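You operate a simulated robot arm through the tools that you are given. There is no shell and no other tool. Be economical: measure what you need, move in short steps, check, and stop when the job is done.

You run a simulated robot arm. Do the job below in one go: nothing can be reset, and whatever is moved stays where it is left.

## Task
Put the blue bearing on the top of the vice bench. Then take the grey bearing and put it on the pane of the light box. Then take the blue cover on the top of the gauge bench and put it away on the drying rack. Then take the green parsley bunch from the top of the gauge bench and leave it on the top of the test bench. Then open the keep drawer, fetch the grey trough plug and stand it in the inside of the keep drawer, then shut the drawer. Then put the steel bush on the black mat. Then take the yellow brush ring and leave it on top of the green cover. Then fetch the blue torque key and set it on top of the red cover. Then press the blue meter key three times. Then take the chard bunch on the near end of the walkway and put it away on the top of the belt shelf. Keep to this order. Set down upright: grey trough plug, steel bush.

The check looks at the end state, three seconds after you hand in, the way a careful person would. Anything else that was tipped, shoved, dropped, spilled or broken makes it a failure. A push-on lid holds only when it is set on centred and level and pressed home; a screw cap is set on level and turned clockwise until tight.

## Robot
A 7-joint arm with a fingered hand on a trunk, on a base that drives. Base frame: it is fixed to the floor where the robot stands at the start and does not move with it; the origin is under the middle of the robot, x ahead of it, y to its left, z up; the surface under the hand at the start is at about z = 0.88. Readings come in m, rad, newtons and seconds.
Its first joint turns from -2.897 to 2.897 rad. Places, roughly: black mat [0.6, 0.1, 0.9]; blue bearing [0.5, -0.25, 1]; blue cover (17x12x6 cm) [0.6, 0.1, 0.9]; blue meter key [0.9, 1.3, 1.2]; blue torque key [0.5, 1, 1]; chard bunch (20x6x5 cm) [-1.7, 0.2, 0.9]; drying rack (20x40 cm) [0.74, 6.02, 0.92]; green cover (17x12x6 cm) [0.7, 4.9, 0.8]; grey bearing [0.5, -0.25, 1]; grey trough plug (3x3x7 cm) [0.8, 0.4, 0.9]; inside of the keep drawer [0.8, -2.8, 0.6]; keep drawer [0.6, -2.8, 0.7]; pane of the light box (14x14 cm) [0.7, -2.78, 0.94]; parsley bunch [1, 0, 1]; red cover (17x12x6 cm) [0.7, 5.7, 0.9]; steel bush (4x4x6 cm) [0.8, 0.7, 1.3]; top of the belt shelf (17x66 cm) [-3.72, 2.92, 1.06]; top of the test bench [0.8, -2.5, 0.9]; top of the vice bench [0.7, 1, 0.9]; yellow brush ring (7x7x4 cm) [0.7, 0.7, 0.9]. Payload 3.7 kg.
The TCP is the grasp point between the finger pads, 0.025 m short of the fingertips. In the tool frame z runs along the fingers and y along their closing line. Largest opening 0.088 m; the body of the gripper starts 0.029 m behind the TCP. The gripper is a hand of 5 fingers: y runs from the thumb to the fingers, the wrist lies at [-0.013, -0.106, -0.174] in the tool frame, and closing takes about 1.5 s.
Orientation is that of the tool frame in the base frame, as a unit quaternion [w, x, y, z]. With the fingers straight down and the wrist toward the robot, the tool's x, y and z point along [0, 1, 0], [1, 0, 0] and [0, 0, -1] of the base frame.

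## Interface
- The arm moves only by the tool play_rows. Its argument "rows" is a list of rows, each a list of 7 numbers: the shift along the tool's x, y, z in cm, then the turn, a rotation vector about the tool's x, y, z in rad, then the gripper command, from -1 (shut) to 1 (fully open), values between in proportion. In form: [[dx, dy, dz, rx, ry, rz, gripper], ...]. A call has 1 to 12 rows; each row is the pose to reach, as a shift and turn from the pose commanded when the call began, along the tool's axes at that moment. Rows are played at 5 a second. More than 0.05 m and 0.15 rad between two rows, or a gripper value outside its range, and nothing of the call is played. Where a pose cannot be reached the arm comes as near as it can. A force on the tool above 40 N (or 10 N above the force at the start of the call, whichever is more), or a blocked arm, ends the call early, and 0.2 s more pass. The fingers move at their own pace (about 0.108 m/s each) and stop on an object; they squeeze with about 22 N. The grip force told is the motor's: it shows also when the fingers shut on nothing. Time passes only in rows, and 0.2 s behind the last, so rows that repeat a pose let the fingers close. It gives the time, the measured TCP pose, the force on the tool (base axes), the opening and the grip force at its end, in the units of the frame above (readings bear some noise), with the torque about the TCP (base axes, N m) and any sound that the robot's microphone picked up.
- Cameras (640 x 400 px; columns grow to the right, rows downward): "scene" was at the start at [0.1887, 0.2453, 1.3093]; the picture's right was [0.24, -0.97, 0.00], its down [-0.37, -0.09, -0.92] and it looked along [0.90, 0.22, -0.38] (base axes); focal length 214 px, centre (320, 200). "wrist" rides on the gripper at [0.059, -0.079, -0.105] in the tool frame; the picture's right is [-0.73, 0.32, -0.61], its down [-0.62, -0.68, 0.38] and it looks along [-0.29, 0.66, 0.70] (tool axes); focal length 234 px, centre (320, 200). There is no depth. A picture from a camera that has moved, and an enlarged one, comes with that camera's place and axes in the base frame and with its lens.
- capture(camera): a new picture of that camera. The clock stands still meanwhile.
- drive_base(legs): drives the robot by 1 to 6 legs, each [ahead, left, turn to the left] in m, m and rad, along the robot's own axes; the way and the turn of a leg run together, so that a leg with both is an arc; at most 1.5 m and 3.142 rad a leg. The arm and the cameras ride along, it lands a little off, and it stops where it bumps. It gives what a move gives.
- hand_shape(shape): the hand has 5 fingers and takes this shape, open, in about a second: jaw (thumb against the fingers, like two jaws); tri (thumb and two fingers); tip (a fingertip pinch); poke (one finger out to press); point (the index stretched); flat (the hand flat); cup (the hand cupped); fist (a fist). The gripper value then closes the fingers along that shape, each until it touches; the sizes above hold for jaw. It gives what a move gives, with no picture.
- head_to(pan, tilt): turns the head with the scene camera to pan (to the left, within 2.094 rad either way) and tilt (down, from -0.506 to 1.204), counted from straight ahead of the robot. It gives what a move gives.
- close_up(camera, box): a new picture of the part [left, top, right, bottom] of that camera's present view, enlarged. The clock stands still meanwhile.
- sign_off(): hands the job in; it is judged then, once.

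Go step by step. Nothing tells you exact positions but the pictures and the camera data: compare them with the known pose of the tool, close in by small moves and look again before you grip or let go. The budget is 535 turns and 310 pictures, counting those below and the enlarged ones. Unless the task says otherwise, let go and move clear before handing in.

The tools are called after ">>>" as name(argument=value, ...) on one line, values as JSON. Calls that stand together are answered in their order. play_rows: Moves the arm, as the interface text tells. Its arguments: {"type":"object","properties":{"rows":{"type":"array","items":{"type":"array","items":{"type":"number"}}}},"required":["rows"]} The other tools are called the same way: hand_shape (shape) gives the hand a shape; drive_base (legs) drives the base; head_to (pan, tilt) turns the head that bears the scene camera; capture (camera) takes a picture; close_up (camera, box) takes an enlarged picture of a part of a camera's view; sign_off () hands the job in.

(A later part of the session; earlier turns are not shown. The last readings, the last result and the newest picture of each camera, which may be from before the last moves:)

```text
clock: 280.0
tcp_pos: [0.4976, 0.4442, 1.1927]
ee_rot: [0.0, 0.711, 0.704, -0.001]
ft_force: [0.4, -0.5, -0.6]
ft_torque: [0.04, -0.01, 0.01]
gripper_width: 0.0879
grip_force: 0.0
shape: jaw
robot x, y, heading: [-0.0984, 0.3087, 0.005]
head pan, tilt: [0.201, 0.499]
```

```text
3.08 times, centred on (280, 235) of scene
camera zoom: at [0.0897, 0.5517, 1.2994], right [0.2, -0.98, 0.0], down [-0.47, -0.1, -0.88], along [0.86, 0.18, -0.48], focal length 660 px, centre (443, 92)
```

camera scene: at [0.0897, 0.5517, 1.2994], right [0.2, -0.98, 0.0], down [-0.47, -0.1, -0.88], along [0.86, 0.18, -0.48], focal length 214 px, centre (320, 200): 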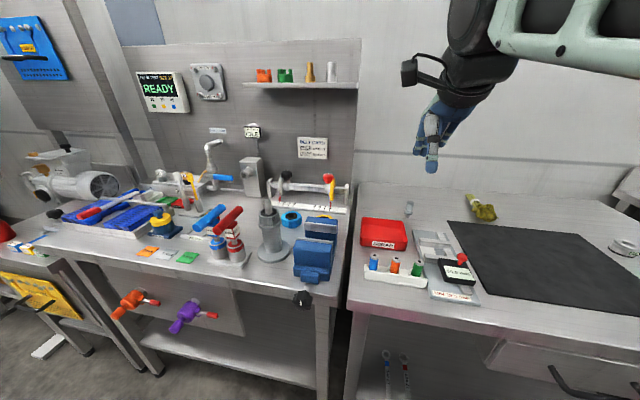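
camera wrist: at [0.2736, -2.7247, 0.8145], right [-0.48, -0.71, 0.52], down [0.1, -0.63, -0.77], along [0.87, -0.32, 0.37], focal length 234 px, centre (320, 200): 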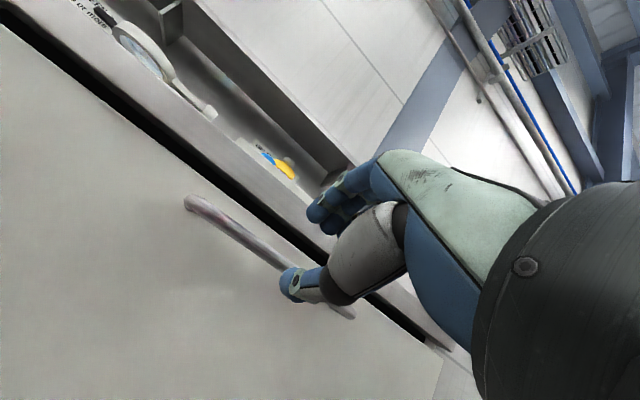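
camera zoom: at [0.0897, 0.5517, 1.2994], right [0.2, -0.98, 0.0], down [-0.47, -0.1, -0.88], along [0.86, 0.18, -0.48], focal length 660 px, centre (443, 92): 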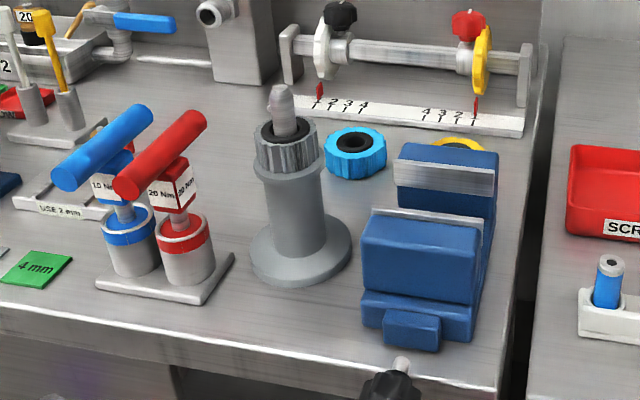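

Plug at about (0.786,0.378), top z≈0.94. I'll move above it.

>>> play_rows(rows=[[-1, 4, 0, 0, 0, 0, 1], [-2, 8, 0, 0, 0, 0, 1], [-3, 12, 0, 0, 0, 0, 1], [-4, 16, 0, 0, 0, 0, 1], [-5, 20, 0, 0, 0, 0, 1], [-6, 24, 0, 0, 0, 0, 1], [-6.6, 28, 0, 0, 0, 0, 1], [-6.6, 29, 4, 0, 0, 0, 1], [-6.6, 29, 8, 0, 0, 0, 1], [-6.6, 29, 12, 0, 0, 0, 1], [-6.6, 29, 15, 0, 0, 0, 1]])

>>> capture(camera="wrist")

>>> close_up(camera="scene", box=[370, 150, 450, 230])

```text
clock: 282.4
tcp_pos: [0.788, 0.3731, 1.0447]
ee_rot: [0.0, 0.711, 0.703, 0.0]
ft_force: [0.2, 0.7, 0.0]
ft_torque: [0.0, -0.02, -0.02]
gripper_width: 0.088
grip_force: 0.1
shape: jaw
robot x, y, heading: [-0.0984, 0.3126, 0.003]
head pan, tilt: [0.201, 0.499]
```

```text
177 pictures are left
camera wrist: at [0.7106, 0.4318, 1.1478], right [0.32, -0.73, 0.61], down [-0.69, -0.62, -0.38], along [0.65, -0.3, -0.7], focal length 234 px, centre (320, 200)
```

wrist: 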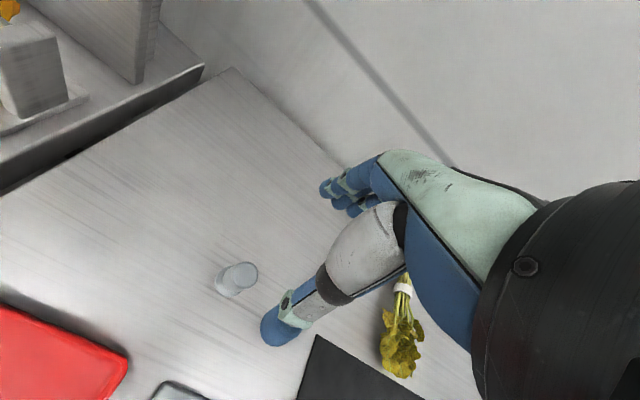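

```text
5.00 times, centred on (410, 190) of scene
camera zoom: at [0.0897, 0.5517, 1.2994], right [0.2, -0.98, 0.0], down [-0.47, -0.1, -0.88], along [0.86, 0.18, -0.48], focal length 1072 px, centre (-130, 250)
```

zoom: 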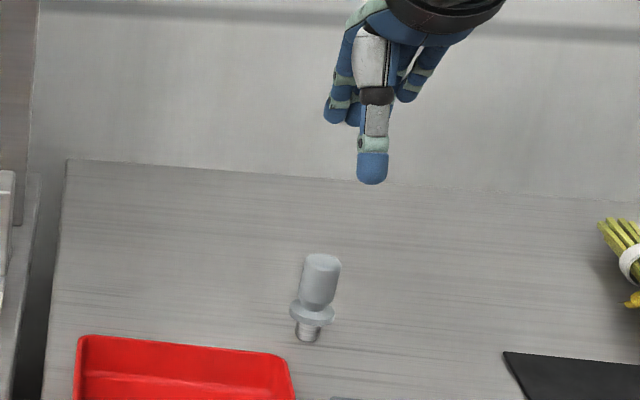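

Plug refined to (0.775,0.379). Correct, descend to z≈0.935 and grip.

>>> play_rows(rows=[[0.6, -1.3, 0, 0, 0, 0, 1], [0.6, -1.3, 4, 0, 0, 0, 1], [0.6, -1.3, 8, 0, 0, 0, 1]])

>>> capture(camera="wrist")

>>> close_up(camera="scene", box=[370, 150, 450, 230])

```text
clock: 283.2
tcp_pos: [0.775, 0.3801, 0.963]
ee_rot: [0.0, 0.711, 0.703, 0.0]
ft_force: [0.4, 0.2, 0.7]
ft_torque: [-0.02, 0.01, 0.02]
gripper_width: 0.088
grip_force: 0.0
shape: jaw
robot x, y, heading: [-0.0978, 0.3108, 0.006]
head pan, tilt: [0.201, 0.499]
```

```text
175 pictures are left
camera wrist: at [0.6972, 0.4379, 1.0683], right [0.32, -0.73, 0.61], down [-0.69, -0.62, -0.38], along [0.65, -0.3, -0.7], focal length 234 px, centre (320, 200)
```

wrist: 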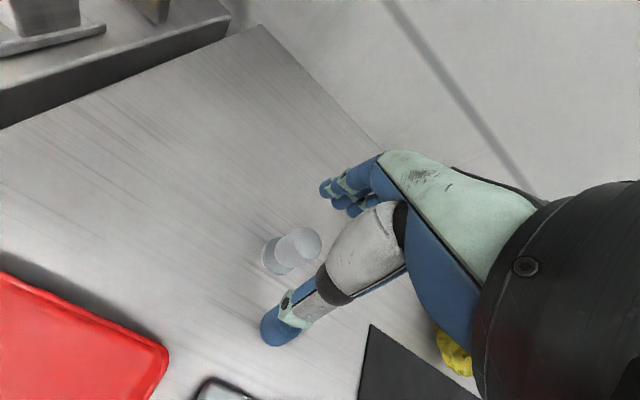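

```text
5.00 times, centred on (410, 190) of scene
camera zoom: at [0.0896, 0.5517, 1.2994], right [0.2, -0.98, 0.0], down [-0.47, -0.1, -0.88], along [0.86, 0.18, -0.48], focal length 1072 px, centre (-130, 250)
```

zoom: 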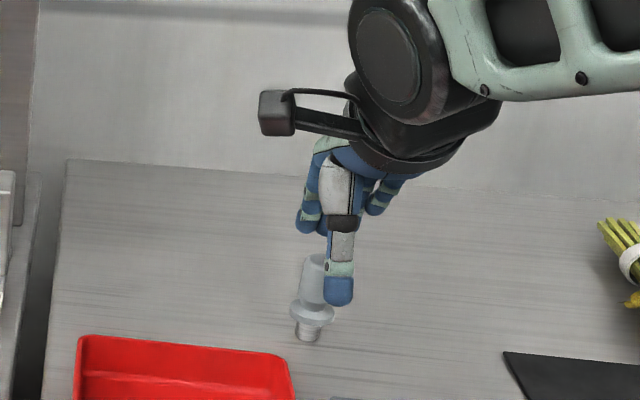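

>>> play_rows(rows=[[0.7, -0.3, 1, 0, 0, 0, 1], [0.7, -0.3, 2.8, 0, 0, 0, 1], [0.7, -0.3, 2.8, 0, 0, 0, 0], [0.7, -0.3, 2.8, 0, 0, 0, -1], [0.7, -0.3, 2.8, 0, 0, 0, -1], [0.7, -0.3, 2.8, 0, 0, 0, -1], [0.7, -0.3, 2.8, 0, 0, 0, -1], [0.7, -0.3, 2.8, 0, 0, 0, -1], [0.7, -0.3, 2.8, 0, 0, 0, -1], [0.7, -0.3, 2.8, 0, 0, 0, -1]])

>>> capture(camera="wrist")

>>> close_up(camera="scene", box=[370, 150, 450, 230])

```text
clock: 285.4
tcp_pos: [0.7717, 0.3869, 0.935]
ee_rot: [0.001, 0.711, 0.703, -0.001]
ft_force: [-0.3, -0.6, 0.1]
ft_torque: [0.02, 0.0, 0.03]
gripper_width: 0.0118
grip_force: 22.0
shape: jaw
robot x, y, heading: [-0.096, 0.3115, 0.001]
head pan, tilt: [0.201, 0.499]
```

```text
173 pictures are left
camera wrist: at [0.6944, 0.4449, 1.0404], right [0.32, -0.73, 0.61], down [-0.69, -0.62, -0.38], along [0.65, -0.3, -0.7], focal length 234 px, centre (320, 200)
```

wrist: 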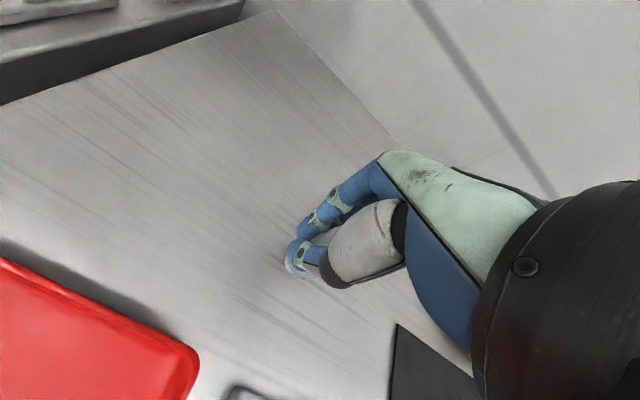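

```text
5.00 times, centred on (410, 190) of scene
camera zoom: at [0.0898, 0.5517, 1.2994], right [0.2, -0.98, 0.0], down [-0.47, -0.1, -0.88], along [0.86, 0.18, -0.48], focal length 1072 px, centre (-130, 250)
```

zoom: 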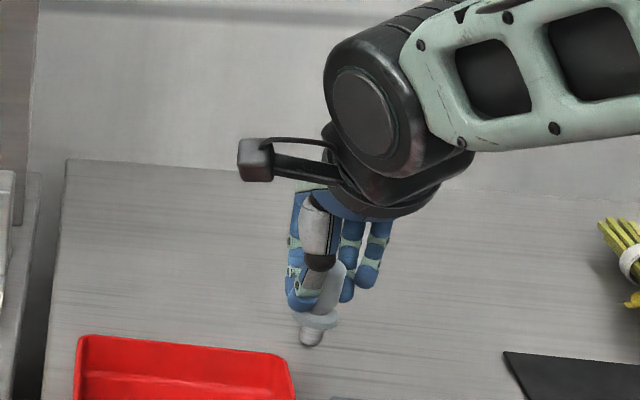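

The plug leans in the grip; my +y shift was wrong. I'll open slowly and look again.

>>> play_rows(rows=[[0, 0, 0, 0, 0, 0, -0.6], [0, 0, 0, 0, 0, 0, -0.4], [0, 0, 0, 0, 0, 0, -0.1], [0, 0, 0, 0, 0, 0, 0.4], [0, 0, 0, 0, 0, 0, 1], [0, 0, 0, 0, 0, 0, 1]])

>>> capture(camera="wrist")

>>> close_up(camera="scene", box=[370, 150, 450, 230])

```text
clock: 286.8
tcp_pos: [0.7711, 0.387, 0.9358]
ee_rot: [0.0, 0.71, 0.704, 0.0]
ft_force: [0.2, 0.7, 1.0]
ft_torque: [0.02, 0.03, 0.06]
gripper_width: 0.0879
grip_force: 0.0
shape: jaw
robot x, y, heading: [-0.0978, 0.3112, 0.002]
head pan, tilt: [0.201, 0.499]
```

```text
171 pictures are left
camera wrist: at [0.6943, 0.4449, 1.0404], right [0.32, -0.73, 0.61], down [-0.69, -0.62, -0.38], along [0.65, -0.3, -0.7], focal length 234 px, centre (320, 200)
```

wrist: 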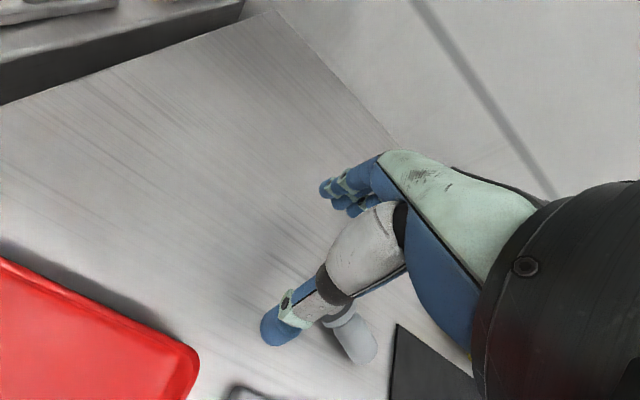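

```text
5.00 times, centred on (410, 190) of scene
camera zoom: at [0.0898, 0.5517, 1.2994], right [0.2, -0.98, 0.0], down [-0.47, -0.1, -0.88], along [0.86, 0.18, -0.48], focal length 1072 px, centre (-130, 250)
```

zoom: 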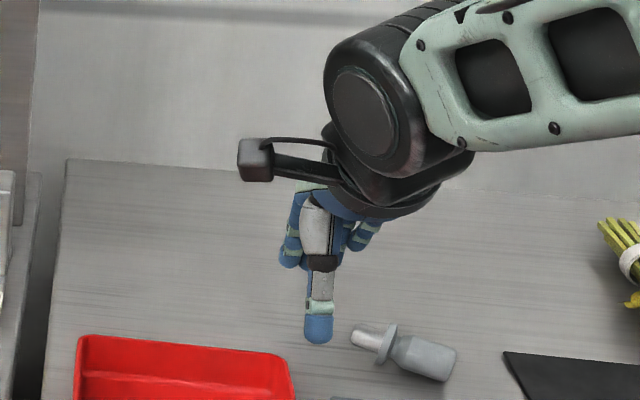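

It fell over (lying now). I'll raise the hand and localise it; I'll need to re-grip and right it.

>>> play_rows(rows=[[0, 0, -3, 0, 0, 0, 1], [0, 0, -7, 0, 0, 0, 1], [0, 0, -11, 0, 0, 0, 1], [1, -3, -14, 0, 0, 0, 1], [2, -7, -16, 0, 0, 0, 1]])

>>> capture(camera="wrist")

>>> close_up(camera="scene", box=[380, 180, 460, 240])

```text
clock: 288.0
tcp_pos: [0.7024, 0.4096, 1.0955]
ee_rot: [0.001, 0.711, 0.703, -0.002]
ft_force: [0.1, 0.5, -0.9]
ft_torque: [0.02, 0.03, 0.0]
gripper_width: 0.0879
grip_force: 0.0
shape: jaw
robot x, y, heading: [-0.0991, 0.3099, -0.003]
head pan, tilt: [0.201, 0.499]
```

```text
169 pictures are left
camera wrist: at [0.6249, 0.4673, 1.1995], right [0.32, -0.73, 0.61], down [-0.69, -0.62, -0.38], along [0.65, -0.3, -0.7], focal length 234 px, centre (320, 200)
```

wrist: 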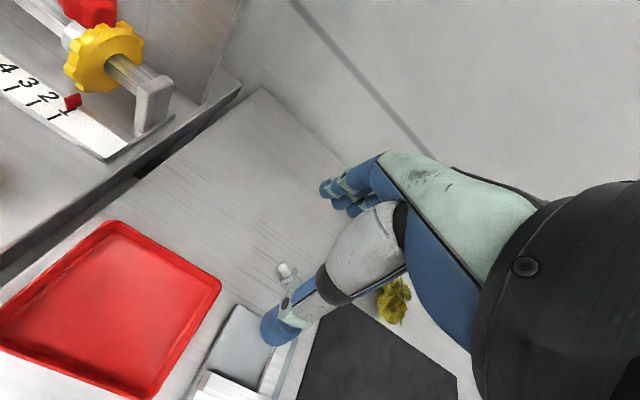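

```text
6.67 times, centred on (420, 210) of scene
camera zoom: at [0.0902, 0.5517, 1.2993], right [0.2, -0.98, 0.0], down [-0.47, -0.1, -0.88], along [0.86, 0.18, -0.48], focal length 1430 px, centre (-347, 133)
```

zoom: 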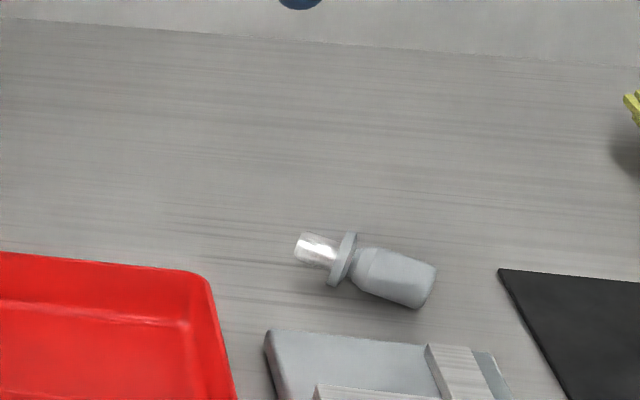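

The plug lies with its stem end at (0.773,0.348) and body end at (0.739,0.297). To right it I'd pinch it with few fingers; I'll test the "tip" shape.

>>> hand_shape(shape="tip")

>>> capture(camera="wrist")

>>> close_up(camera="scene", box=[360, 90, 480, 190])

```text
clock: 288.9
tcp_pos: [0.7019, 0.4095, 1.0935]
ee_rot: [0.0, 0.711, 0.703, -0.001]
ft_force: [0.4, -0.1, 0.4]
ft_torque: [0.02, 0.03, 0.0]
gripper_width: 0.0879
grip_force: 0.1
shape: tip
robot x, y, heading: [-0.0997, 0.3132, 0.005]
head pan, tilt: [0.201, 0.499]
```

```text
167 pictures are left
camera wrist: at [0.625, 0.467, 1.1997], right [0.32, -0.73, 0.61], down [-0.69, -0.62, -0.38], along [0.65, -0.3, -0.7], focal length 234 px, centre (320, 200)
```

wrist: 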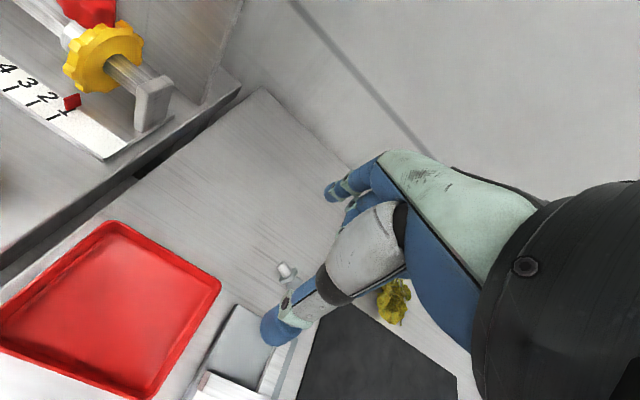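

```text
4.00 times, centred on (420, 140) of scene
camera zoom: at [0.0897, 0.5517, 1.2994], right [0.2, -0.98, 0.0], down [-0.47, -0.1, -0.88], along [0.86, 0.18, -0.48], focal length 858 px, centre (-80, 440)
```

zoom: 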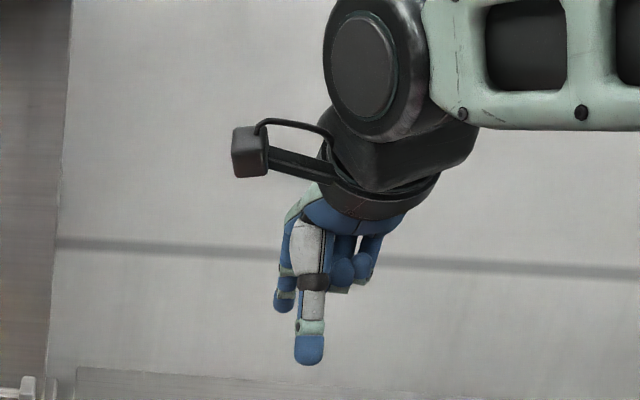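

Tip shape leaves thumb and index only. I'll yaw −0.59 and move above the plug's body.

>>> play_rows(rows=[[-2.5, 1.2, 0, 0, 0, 0.14, 1], [-5, 2.4, 1, 0, 0, 0.28, 1], [-7.5, 3.6, 3, 0, 0, 0.42, 1], [-9.5, 4.8, 5, 0, 0, 0.56, 1], [-9.5, 4.8, 7, 0, 0, 0.58, 1]])

>>> play_rows(rows=[[0, 0, 0, 0, 0.14, 0, 1], [0, 0, 0, 0, 0.28, 0, 1], [0, 0, 0, 0, 0.42, 0, 1], [0, 0, 0, 0, 0.52, 0, 1]])

>>> capture(camera="wrist")

>>> close_up(camera="scene", box=[370, 130, 490, 240])

```text
clock: 290.1
tcp_pos: [0.7489, 0.3138, 1.0247]
ee_rot: [0.0, 0.883, 0.47, -0.001]
ft_force: [-0.5, -0.1, 0.0]
ft_torque: [-0.03, 0.01, 0.0]
gripper_width: 0.0878
grip_force: 0.2
shape: tip
robot x, y, heading: [-0.1001, 0.3113, 0.001]
head pan, tilt: [0.201, 0.499]
```

```text
clock: 291.1
tcp_pos: [0.7488, 0.3138, 1.0254]
ee_rot: [-0.121, 0.852, 0.455, 0.227]
ft_force: [0.7, -0.1, 0.3]
ft_torque: [-0.01, -0.01, 0.02]
gripper_width: 0.0878
grip_force: 0.0
shape: tip
robot x, y, heading: [-0.0948, 0.3121, -0.002]
head pan, tilt: [0.201, 0.499]
```

```text
165 pictures are left
camera wrist: at [0.6833, 0.3545, 1.145], right [-0.25, -0.95, 0.17], down [-0.76, 0.09, -0.64], along [0.6, -0.29, -0.75], focal length 234 px, centre (320, 200)
```

wrist: 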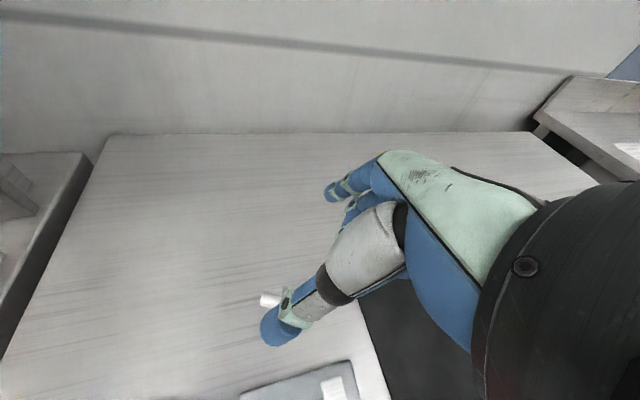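

```text
3.64 times, centred on (430, 185) of scene
camera zoom: at [0.0898, 0.5518, 1.2994], right [0.2, -0.98, 0.0], down [-0.47, -0.1, -0.88], along [0.86, 0.18, -0.48], focal length 780 px, centre (-80, 254)
```

zoom: 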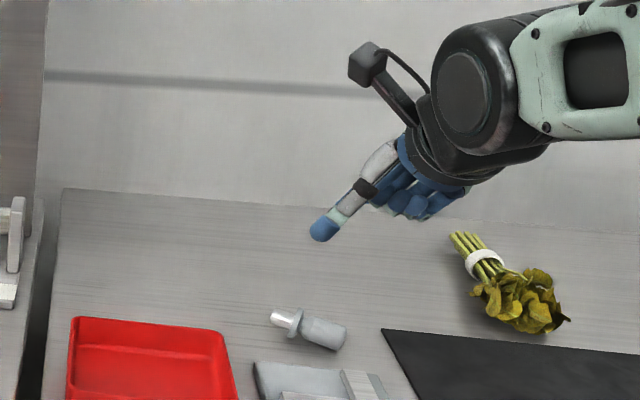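

>>> play_rows(rows=[[-1.8, 0, 2.8, 0, 0, 0, 1], [-3.6, -0.1, 5.7, 0, 0, 0, 1], [-5.3, -0.2, 8.5, 0, 0, 0, 1]])

>>> capture(camera="wrist")

>>> close_up(camera="scene", box=[390, 170, 460, 240])

```text
clock: 291.9
tcp_pos: [0.7449, 0.3122, 0.9264]
ee_rot: [-0.121, 0.852, 0.456, 0.227]
ft_force: [0.2, -0.1, 0.2]
ft_torque: [0.02, -0.01, 0.01]
gripper_width: 0.0879
grip_force: 0.1
shape: tip
robot x, y, heading: [-0.0968, 0.3073, 0.001]
head pan, tilt: [0.201, 0.499]
```

```text
163 pictures are left
camera wrist: at [0.6798, 0.3523, 1.0461], right [-0.25, -0.95, 0.17], down [-0.76, 0.09, -0.64], along [0.6, -0.29, -0.75], focal length 234 px, centre (320, 200)
```

wrist: 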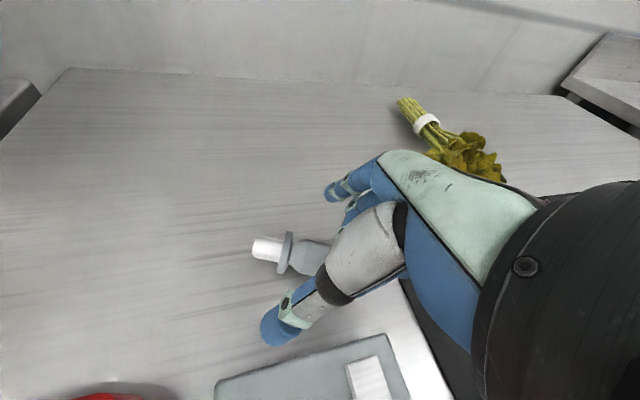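

```text
5.71 times, centred on (425, 205) of scene
camera zoom: at [0.0896, 0.5517, 1.2994], right [0.2, -0.98, 0.0], down [-0.47, -0.1, -0.88], along [0.86, 0.18, -0.48], focal length 1226 px, centre (-280, 171)
```

zoom: 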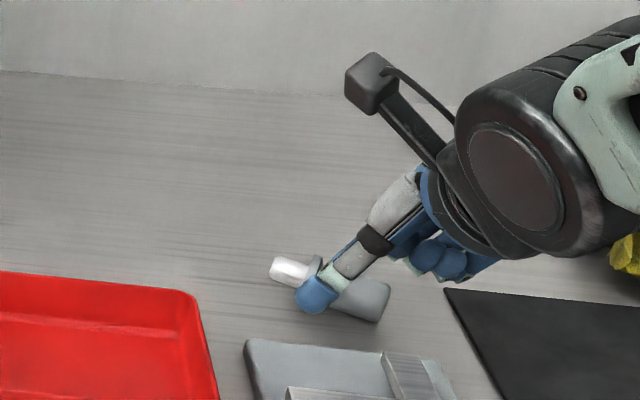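

>>> play_rows(rows=[[-1.0, 0, 0.8, 0, 0, 0, 1], [-1.75, 0, 1.64, 0, 0, 0, 1]])

>>> capture(camera="wrist")

>>> close_up(camera="scene", box=[390, 170, 460, 240])

```text
clock: 292.5
tcp_pos: [0.7412, 0.305, 0.903]
ee_rot: [-0.121, 0.852, 0.456, 0.227]
ft_force: [-0.2, -1.2, 6.4]
ft_torque: [-0.04, 0.02, -0.02]
gripper_width: 0.0876
grip_force: 0.1
shape: tip
robot x, y, heading: [-0.0988, 0.3096, -0.0]
head pan, tilt: [0.201, 0.499]
```

```text
161 pictures are left
camera wrist: at [0.6763, 0.3463, 1.0233], right [-0.25, -0.95, 0.17], down [-0.76, 0.09, -0.64], along [0.6, -0.29, -0.75], focal length 234 px, centre (320, 200)
```

wrist: 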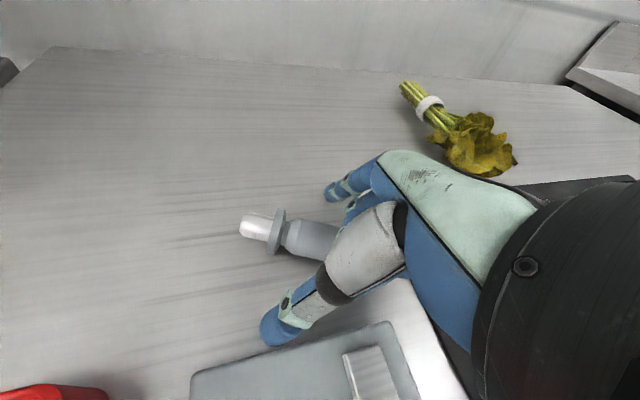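

```text
5.71 times, centred on (425, 205) of scene
camera zoom: at [0.0896, 0.5516, 1.2994], right [0.2, -0.98, 0.0], down [-0.47, -0.1, -0.88], along [0.86, 0.18, -0.48], focal length 1226 px, centre (-280, 171)
```

zoom: 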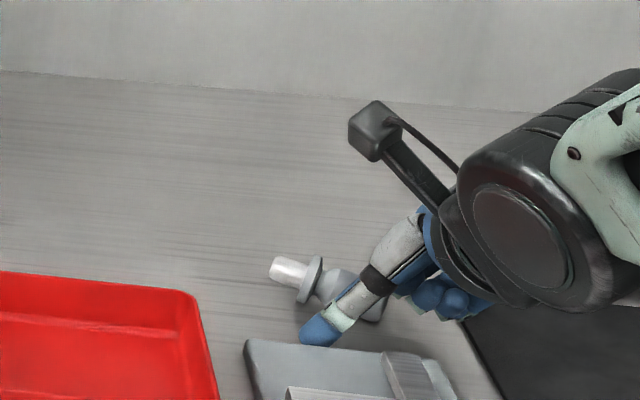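

>>> play_rows(rows=[[0.1, 0, -0.2, 0, 0, 0, 0.5], [0.1, 0, -0.2, 0, 0, 0, 0], [0.1, 0, -0.2, 0, 0, 0, -1], [0.1, 0, -0.2, 0, 0, 0, -1], [0.1, 0, -0.2, 0, 0, 0, -1], [0.1, 0, -0.2, 0, 0, 0, -1], [0.1, 0, -0.2, 0, 0, 0, -1], [0.1, 0, -0.2, 0, 0, 0, -1], [0.1, 0, -0.2, 0, 0, 0, -1]])

>>> capture(camera="wrist")

>>> close_up(camera="scene", box=[390, 170, 460, 240])

```text
clock: 294.5
tcp_pos: [0.7416, 0.3045, 0.9045]
ee_rot: [-0.121, 0.853, 0.455, 0.226]
ft_force: [-0.5, -0.5, -0.9]
ft_torque: [-0.04, 0.02, 0.01]
gripper_width: 0.0183
grip_force: 22.1
shape: tip
robot x, y, heading: [-0.0965, 0.3097, 0.003]
head pan, tilt: [0.201, 0.499]
```

```text
159 pictures are left
camera wrist: at [0.6761, 0.3463, 1.0246], right [-0.25, -0.95, 0.17], down [-0.76, 0.09, -0.64], along [0.6, -0.29, -0.75], focal length 234 px, centre (320, 200)
```

wrist: 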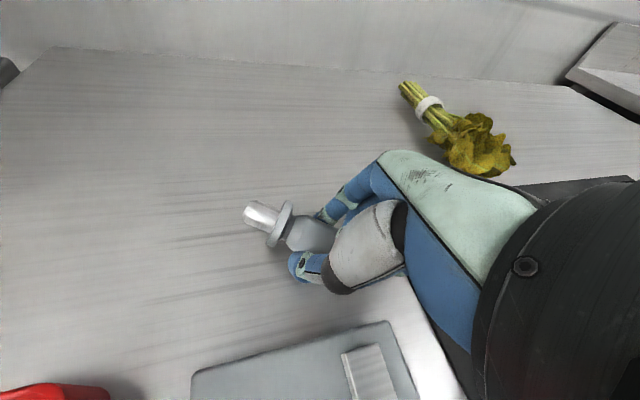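

```text
5.71 times, centred on (425, 205) of scene
camera zoom: at [0.0898, 0.5517, 1.2994], right [0.2, -0.98, 0.0], down [-0.47, -0.1, -0.88], along [0.86, 0.18, -0.48], focal length 1226 px, centre (-280, 171)
```

zoom: 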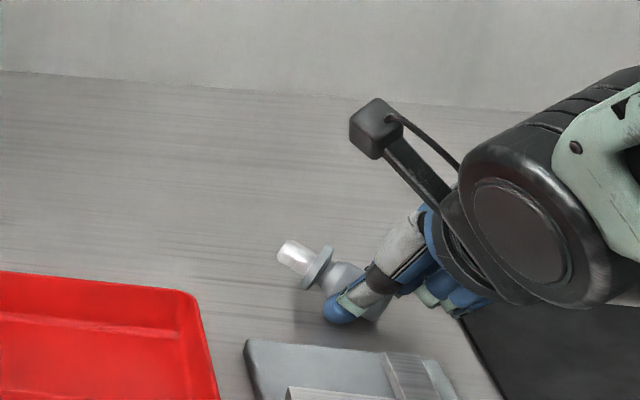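

Gripped. Lift straight up 20 cm and look.

>>> play_rows(rows=[[2, 0, -3.5, 0, 0, 0, -1], [4, 0, -7, 0, 0, 0, -1], [6, 0, -10.4, 0, 0, 0, -1], [8, 0, -13.8, 0, 0, 0, -1], [10, 0, -17.3, 0, 0, 0, -1]])

>>> capture(camera="wrist")

>>> close_up(camera="scene", box=[380, 80, 480, 180])

```text
clock: 295.7
tcp_pos: [0.7418, 0.3066, 1.1031]
ee_rot: [-0.12, 0.853, 0.455, 0.226]
ft_force: [0.3, 0.3, -0.8]
ft_torque: [-0.02, 0.03, 0.0]
gripper_width: 0.0183
grip_force: 22.2
shape: tip
robot x, y, heading: [-0.0994, 0.312, 0.002]
head pan, tilt: [0.201, 0.499]
```

```text
157 pictures are left
camera wrist: at [0.6768, 0.3471, 1.224], right [-0.25, -0.95, 0.17], down [-0.76, 0.09, -0.64], along [0.6, -0.29, -0.75], focal length 234 px, centre (320, 200)
```

wrist: 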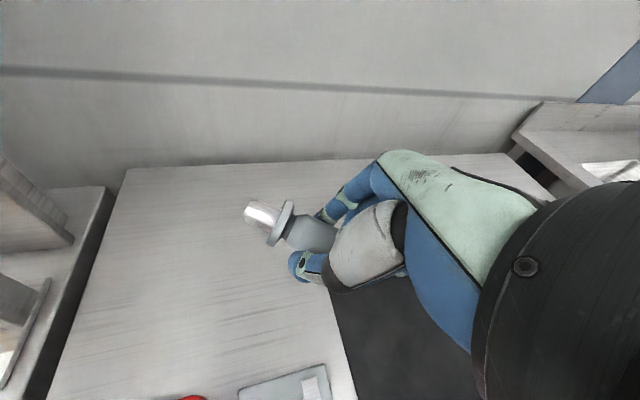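

```text
4.00 times, centred on (430, 130) of scene
camera zoom: at [0.0899, 0.5517, 1.2994], right [0.2, -0.98, 0.0], down [-0.47, -0.1, -0.88], along [0.86, 0.18, -0.48], focal length 858 px, centre (-120, 480)
```

zoom: 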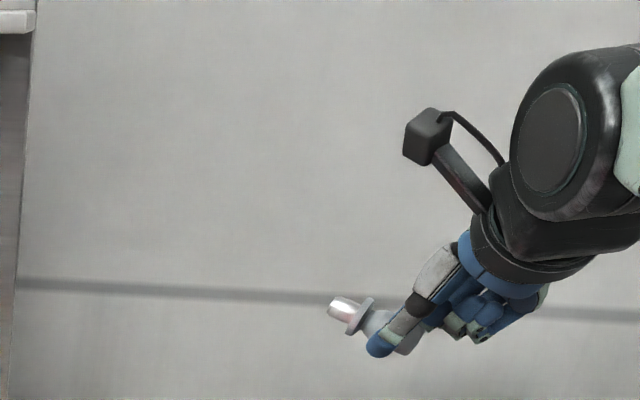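

The stem direction in the tool matches (0.87,0,0.5). Now I un-tilt and swing the yaw to +90° in the air.

>>> play_rows(rows=[[0, 0, 0, 0, -0.14, 0, -1], [0, 0, 0, 0, -0.28, 0, -1], [0, 0, 0, 0, -0.42, 0, -1], [0, 0, 0, 0, -0.52, 0, -1]])

>>> play_rows(rows=[[0, -1, -0.5, 0, 0, -0.14, -1], [0, -2, -1, 0, 0, -0.28, -1], [0, -3, -1.5, 0, 0, -0.42, -1], [0, -4, -2, 0, 0, -0.56, -1], [0, -5, -2.5, 0, 0, -0.7, -1], [0, -6, -3, 0, 0, -0.84, -1], [0, -7, -3.5, 0, 0, -0.98, -1], [0, -8, -4, 0, 0, -1.12, -1]])

>>> play_rows(rows=[[-1, -1, 0, 0, 0, -0.14, -1], [-2, -2, 0, 0, 0, -0.28, -1], [-3, -3, 0, 0, 0, -0.42, -1], [-4, -4, 0, 0, 0, -0.56, -1], [-5, -5, 0, 0, 0, -0.7, -1], [-6, -6, 0, 0, 0, -0.84, -1], [-7, -7, 0, 0, 0, -0.98, -1], [-8, -8, 0, 0, 0, -1.03, -1]])

>>> capture(camera="scene")

```text
clock: 296.7
tcp_pos: [0.7411, 0.3067, 1.1037]
ee_rot: [0.0, 0.882, 0.471, -0.002]
ft_force: [-0.2, -0.8, -0.7]
ft_torque: [0.0, 0.0, 0.02]
gripper_width: 0.0184
grip_force: 22.3
shape: tip
robot x, y, heading: [-0.0984, 0.3125, -0.0]
head pan, tilt: [0.201, 0.499]
```

```text
clock: 298.5
tcp_pos: [0.6755, 0.3515, 1.1447]
ee_rot: [0.0, 0.497, 0.868, 0.0]
ft_force: [0.5, -0.9, -1.1]
ft_torque: [-0.02, -0.02, 0.0]
gripper_width: 0.0181
grip_force: 22.2
shape: tip
robot x, y, heading: [-0.0988, 0.3092, 0.004]
head pan, tilt: [0.201, 0.499]
```

```text
clock: 300.3
tcp_pos: [0.6469, 0.2401, 1.1448]
ee_rot: [0.001, 0.005, 1.0, -0.001]
ft_force: [-0.3, 0.5, -0.8]
ft_torque: [0.02, -0.01, 0.01]
gripper_width: 0.0182
grip_force: 22.0
shape: tip
robot x, y, heading: [-0.0997, 0.3077, 0.006]
head pan, tilt: [0.201, 0.499]
```

```text
155 pictures are left
camera scene: at [0.0897, 0.5518, 1.2994], right [0.2, -0.98, 0.0], down [-0.47, -0.1, -0.88], along [0.86, 0.18, -0.48], focal length 214 px, centre (320, 200)
```

scene: 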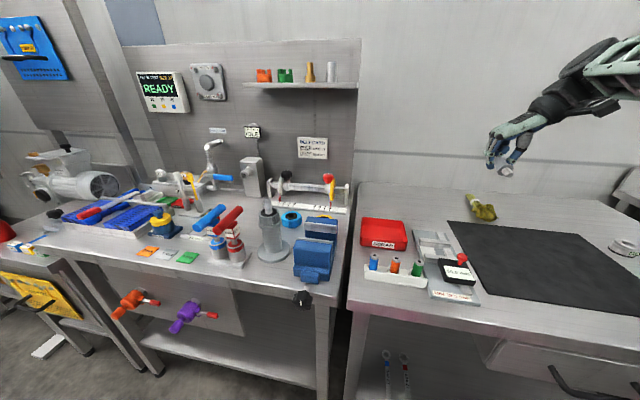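

Now tilt −60° about the closing axis so the plug's stem points down.

>>> play_rows(rows=[[0, 0, 0, 0, -0.14, 0, -1], [0, 0, 0, 0, -0.28, 0, -1], [0, 0, 0, 0, -0.42, 0, -1], [0, 0, 0, 0, -0.56, 0, -1], [0, 0, 0, 0, -0.7, 0, -1], [0, 0, 0, 0, -0.84, 0, -1], [0, 0, 0, 0, -0.98, 0, -1], [0, 0, 0, 0, -1.047, 0, -1]])

>>> head_to(pan=-0.3, tilt=0.4)

>>> capture(camera="scene")

>>> capture(camera="wrist")

```text
clock: 302.1
tcp_pos: [0.6468, 0.2418, 1.1442]
ee_rot: [0.501, 0.005, 0.866, -0.003]
ft_force: [0.4, 0.1, -0.1]
ft_torque: [-0.01, -0.01, 0.04]
gripper_width: 0.0181
grip_force: 22.1
shape: tip
robot x, y, heading: [-0.0981, 0.3088, 0.006]
head pan, tilt: [0.201, 0.499]
```

```text
clock: 303.0
tcp_pos: [0.646, 0.2403, 1.1439]
ee_rot: [0.5, 0.004, 0.866, -0.003]
ft_force: [-0.5, -0.4, -0.4]
ft_torque: [-0.02, 0.02, 0.0]
gripper_width: 0.0183
grip_force: 22.3
shape: tip
robot x, y, heading: [-0.0988, 0.3114, 0.003]
head pan, tilt: [-0.3, 0.4]
```

```text
154 pictures are left
camera scene: at [0.0892, 0.5062, 1.3085], right [-0.29, -0.96, 0.0], down [-0.37, 0.11, -0.92], along [0.88, -0.27, -0.39], focal length 214 px, centre (320, 200)
```

scene: 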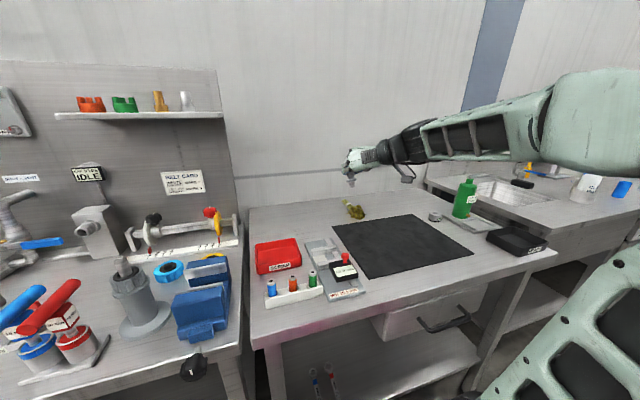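

```text
153 pictures are left
camera wrist: at [0.5263, 0.1615, 1.1456], right [-0.16, 0.33, 0.93], down [0.64, -0.69, 0.35], along [0.75, 0.65, -0.1], focal length 234 px, centre (320, 200)
```

wrist: 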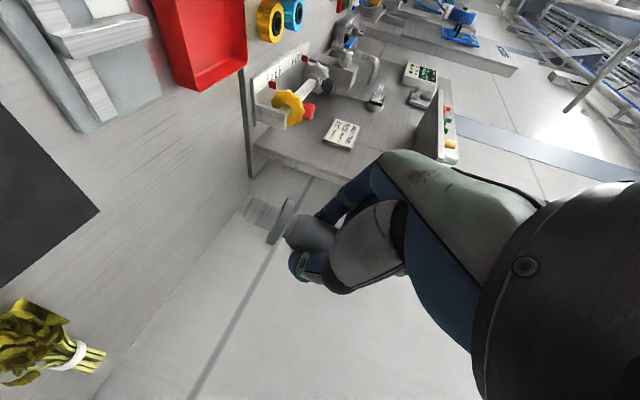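

>>> close_up(camera="scene", box=[310, 120, 430, 220])

```text
4.00 times, centred on (370, 170) of scene
camera zoom: at [0.0892, 0.5062, 1.3085], right [-0.29, -0.96, 0.0], down [-0.37, 0.11, -0.92], along [0.88, -0.27, -0.39], focal length 858 px, centre (120, 320)
```

zoom: 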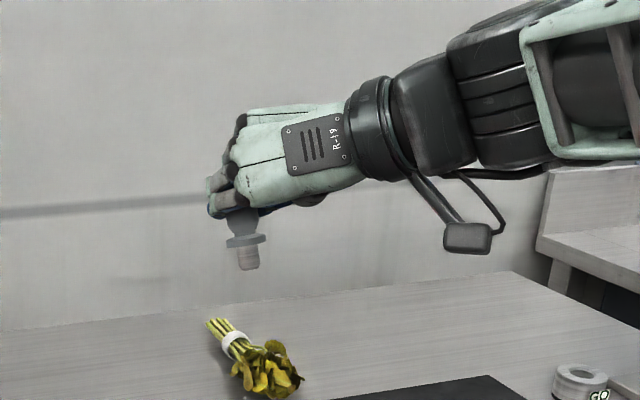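

>>> close_up(camera="wrist", box=[220, 160, 380, 300])

>>> close_up(camera="scene", box=[350, 160, 390, 200])

```text
2.86 times, centred on (300, 230) of wrist
camera zoom: at [0.5263, 0.1615, 1.1456], right [-0.16, 0.33, 0.93], down [0.64, -0.69, 0.35], along [0.75, 0.65, -0.1], focal length 669 px, centre (377, 114)
```

zoom: 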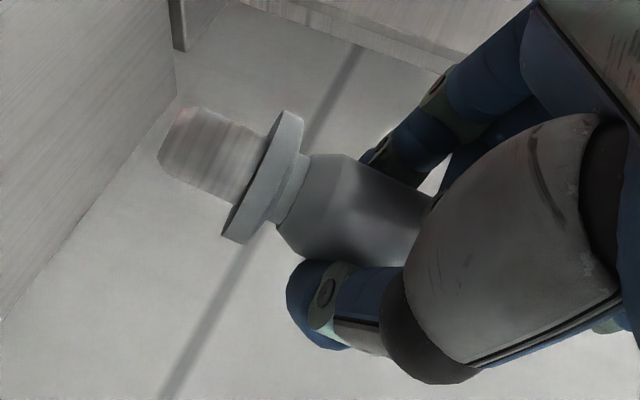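

```text
10.00 times, centred on (370, 180) of scene
camera zoom: at [0.0892, 0.5062, 1.3085], right [-0.29, -0.96, 0.0], down [-0.37, 0.11, -0.92], along [0.88, -0.27, -0.39], focal length 2145 px, centre (-180, 400)
```

zoom: 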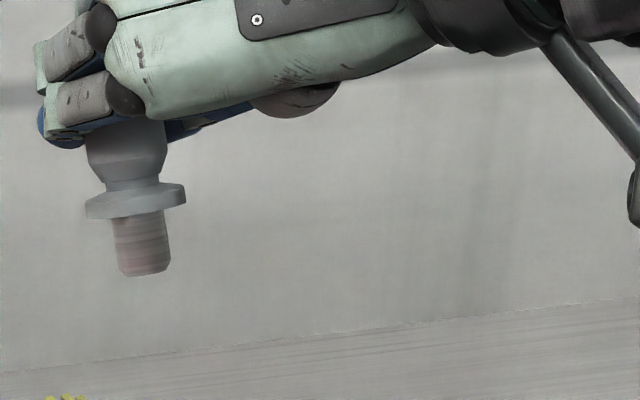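

Comparing both views the plug's bottom leans ~0.25 rad toward me and to the right. I'll correct with a small rotation and re-check.

>>> play_rows(rows=[[0, 0, 0, -0.04, -0.095, 0.07, -1], [0, 0, 0, -0.08, -0.19, 0.139, -1], [0, 0, 0, -0.08, -0.19, 0.139, -1]])

>>> close_up(camera="scene", box=[340, 150, 400, 200])

>>> close_up(camera="wrist", box=[220, 160, 380, 300])

```text
clock: 303.8
tcp_pos: [0.6394, 0.2445, 1.154]
ee_rot: [0.575, 0.034, 0.816, 0.046]
ft_force: [0.1, -0.6, -0.6]
ft_torque: [0.0, 0.01, 0.0]
gripper_width: 0.0179
grip_force: 22.2
shape: tip
out of reach, approached as far as the arm can: row 2
robot x, y, heading: [-0.0968, 0.3105, 0.007]
head pan, tilt: [-0.3, 0.4]
```

```text
8.00 times, centred on (370, 175) of scene
camera zoom: at [0.0893, 0.5062, 1.3085], right [-0.29, -0.96, 0.0], down [-0.37, 0.11, -0.92], along [0.88, -0.27, -0.39], focal length 1716 px, centre (-80, 400)
```

zoom: 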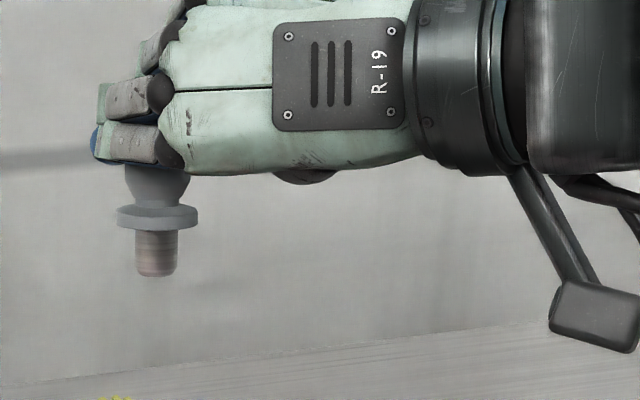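

```text
2.86 times, centred on (300, 230) of wrist
camera zoom: at [0.521, 0.167, 1.1256], right [-0.33, 0.22, 0.92], down [0.57, -0.73, 0.38], along [0.75, 0.65, 0.11], focal length 669 px, centre (377, 114)
```

zoom: 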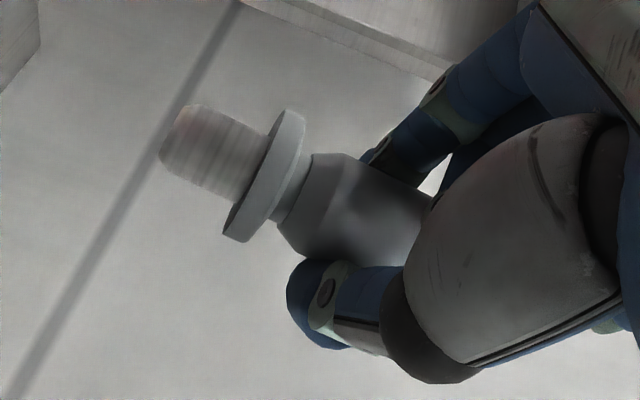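

The plug hangs vertical now. I'll move over the empty mat at about (0.60,0.12) and lower.

>>> play_rows(rows=[[2.8, -2.8, 0.2, 0, 0, 0, -1], [5.6, -5.6, 0.3, 0, 0, 0, -1], [8.4, -8.4, 0.5, 0, 0, 0, -1], [11.2, -11.2, 0.6, 0, 0, 0, -1], [14, -14.1, 0.8, 0, 0, 0, -1]])

>>> capture(camera="scene")

>>> capture(camera="wrist")

```text
clock: 305.0
tcp_pos: [0.6076, 0.1235, 0.9884]
ee_rot: [0.578, 0.044, 0.812, 0.066]
ft_force: [0.3, -0.4, -0.5]
ft_torque: [0.0, 0.0, 0.0]
gripper_width: 0.0179
grip_force: 21.8
shape: tip
out of reach, approached as far as the arm can: row 1
robot x, y, heading: [-0.0992, 0.3076, 0.004]
head pan, tilt: [-0.3, 0.4]
```

```text
147 pictures are left
camera scene: at [0.0892, 0.5063, 1.3085], right [-0.29, -0.96, 0.0], down [-0.37, 0.11, -0.92], along [0.88, -0.27, -0.39], focal length 214 px, centre (320, 200)
```

scene: 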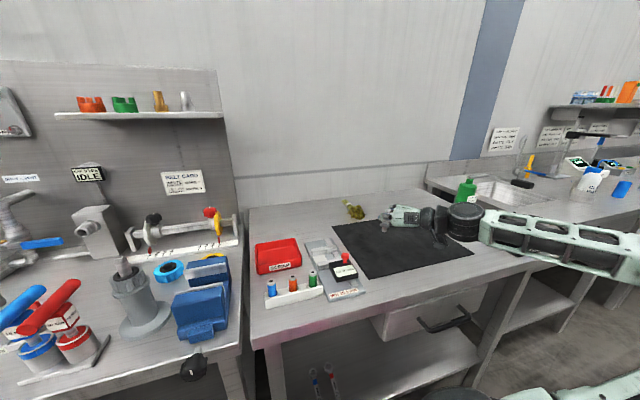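

```text
146 pictures are left
camera wrist: at [0.4915, 0.0462, 0.9545], right [-0.34, 0.18, 0.92], down [0.57, -0.74, 0.35], along [0.75, 0.65, 0.15], focal length 234 px, centre (320, 200)
```

wrist: 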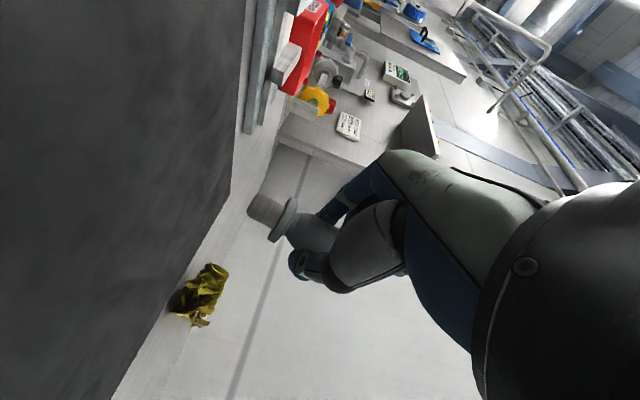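

>>> close_up(camera="scene", box=[360, 150, 640, 320])

```text
2.29 times, centred on (500, 235) of scene
camera zoom: at [0.0892, 0.5063, 1.3085], right [-0.29, -0.96, 0.0], down [-0.37, 0.11, -0.92], along [0.88, -0.27, -0.39], focal length 490 px, centre (-91, 120)
```

zoom: 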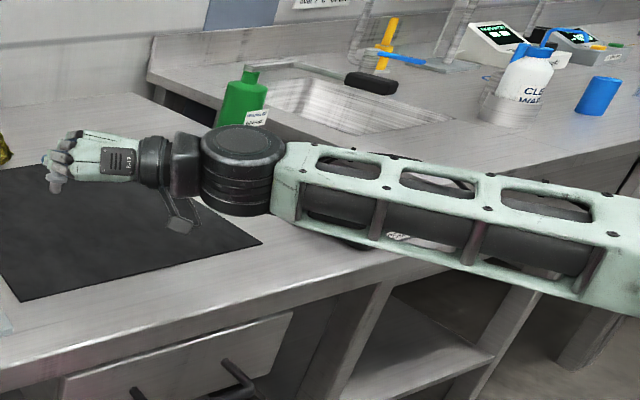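

The forearm runs off in front of the bench, with only mat below the wrist, so lowering is safe. Going down 4.5 cm.

>>> play_rows(rows=[[1.4, -0.24, 0.48, 0, 0, 0, -1], [2.8, -0.47, 0.97, 0, 0, 0, -1], [4.2, -0.71, 1.45, 0, 0, 0, -1]])

>>> close_up(camera="scene", box=[350, 190, 470, 270])

>>> capture(camera="wrist")

```text
clock: 305.8
tcp_pos: [0.6076, 0.1233, 0.9431]
ee_rot: [0.579, 0.044, 0.812, 0.067]
ft_force: [-0.1, 0.4, -0.1]
ft_torque: [-0.01, 0.02, 0.02]
gripper_width: 0.0179
grip_force: 22.4
shape: tip
robot x, y, heading: [-0.0995, 0.3086, 0.007]
head pan, tilt: [-0.3, 0.4]
```

```text
5.00 times, centred on (410, 230) of scene
camera zoom: at [0.0892, 0.5061, 1.3085], right [-0.29, -0.96, 0.0], down [-0.37, 0.11, -0.92], along [0.88, -0.27, -0.39], focal length 1072 px, centre (-130, 50)
```

zoom: 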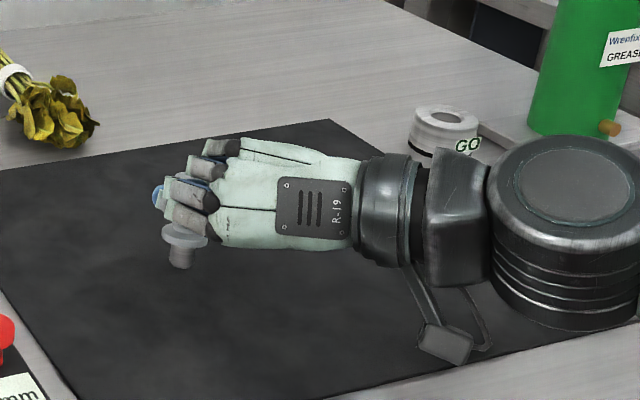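

```text
143 pictures are left
camera wrist: at [0.4917, 0.046, 0.91], right [-0.34, 0.18, 0.92], down [0.57, -0.74, 0.35], along [0.75, 0.64, 0.15], focal length 234 px, centre (320, 200)
```

wrist: 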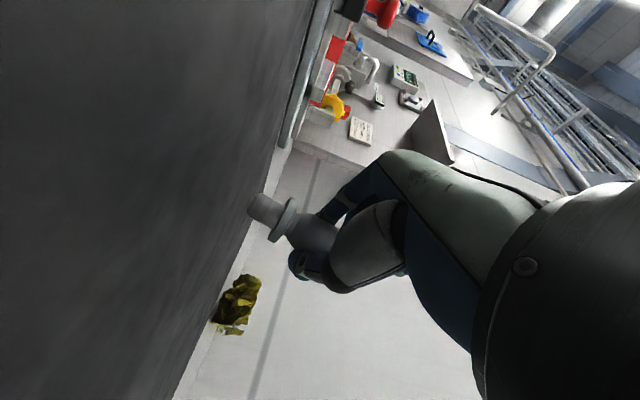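

>>> play_rows(rows=[[0.37, -0.06, 0.13, 0, 0, 0, -1], [0.65, -0.11, 0.23, 0, 0, 0, -1], [0.84, -0.14, 0.29, 0, 0, 0, -1]])

>>> play_rows(rows=[[0.19, -0.03, 0.06, 0, 0, 0, -1], [0.28, -0.05, 0.1, 0, 0, 0, -1]])

>>> close_up(camera="scene", box=[370, 210, 420, 260])

```text
clock: 306.6
tcp_pos: [0.6093, 0.1231, 0.9356]
ee_rot: [0.578, 0.045, 0.812, 0.066]
ft_force: [0.7, -0.1, 0.5]
ft_torque: [-0.03, 0.04, -0.02]
gripper_width: 0.0178
grip_force: 22.0
shape: tip
robot x, y, heading: [-0.0959, 0.3119, -0.002]
head pan, tilt: [-0.3, 0.4]
```

```text
clock: 307.2
tcp_pos: [0.6091, 0.1231, 0.9324]
ee_rot: [0.579, 0.045, 0.811, 0.065]
ft_force: [0.9, 0.5, 4.0]
ft_torque: [0.03, -0.09, -0.01]
gripper_width: 0.0179
grip_force: 22.0
shape: tip
robot x, y, heading: [-0.1003, 0.3122, 0.002]
head pan, tilt: [-0.3, 0.4]
```

```text
8.00 times, centred on (395, 235) of scene
camera zoom: at [0.0891, 0.5062, 1.3086], right [-0.29, -0.96, 0.0], down [-0.37, 0.11, -0.92], along [0.88, -0.27, -0.39], focal length 1716 px, centre (-280, -80)
```

zoom: 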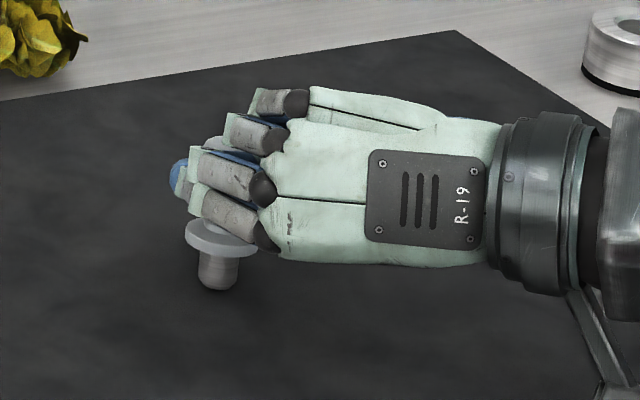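

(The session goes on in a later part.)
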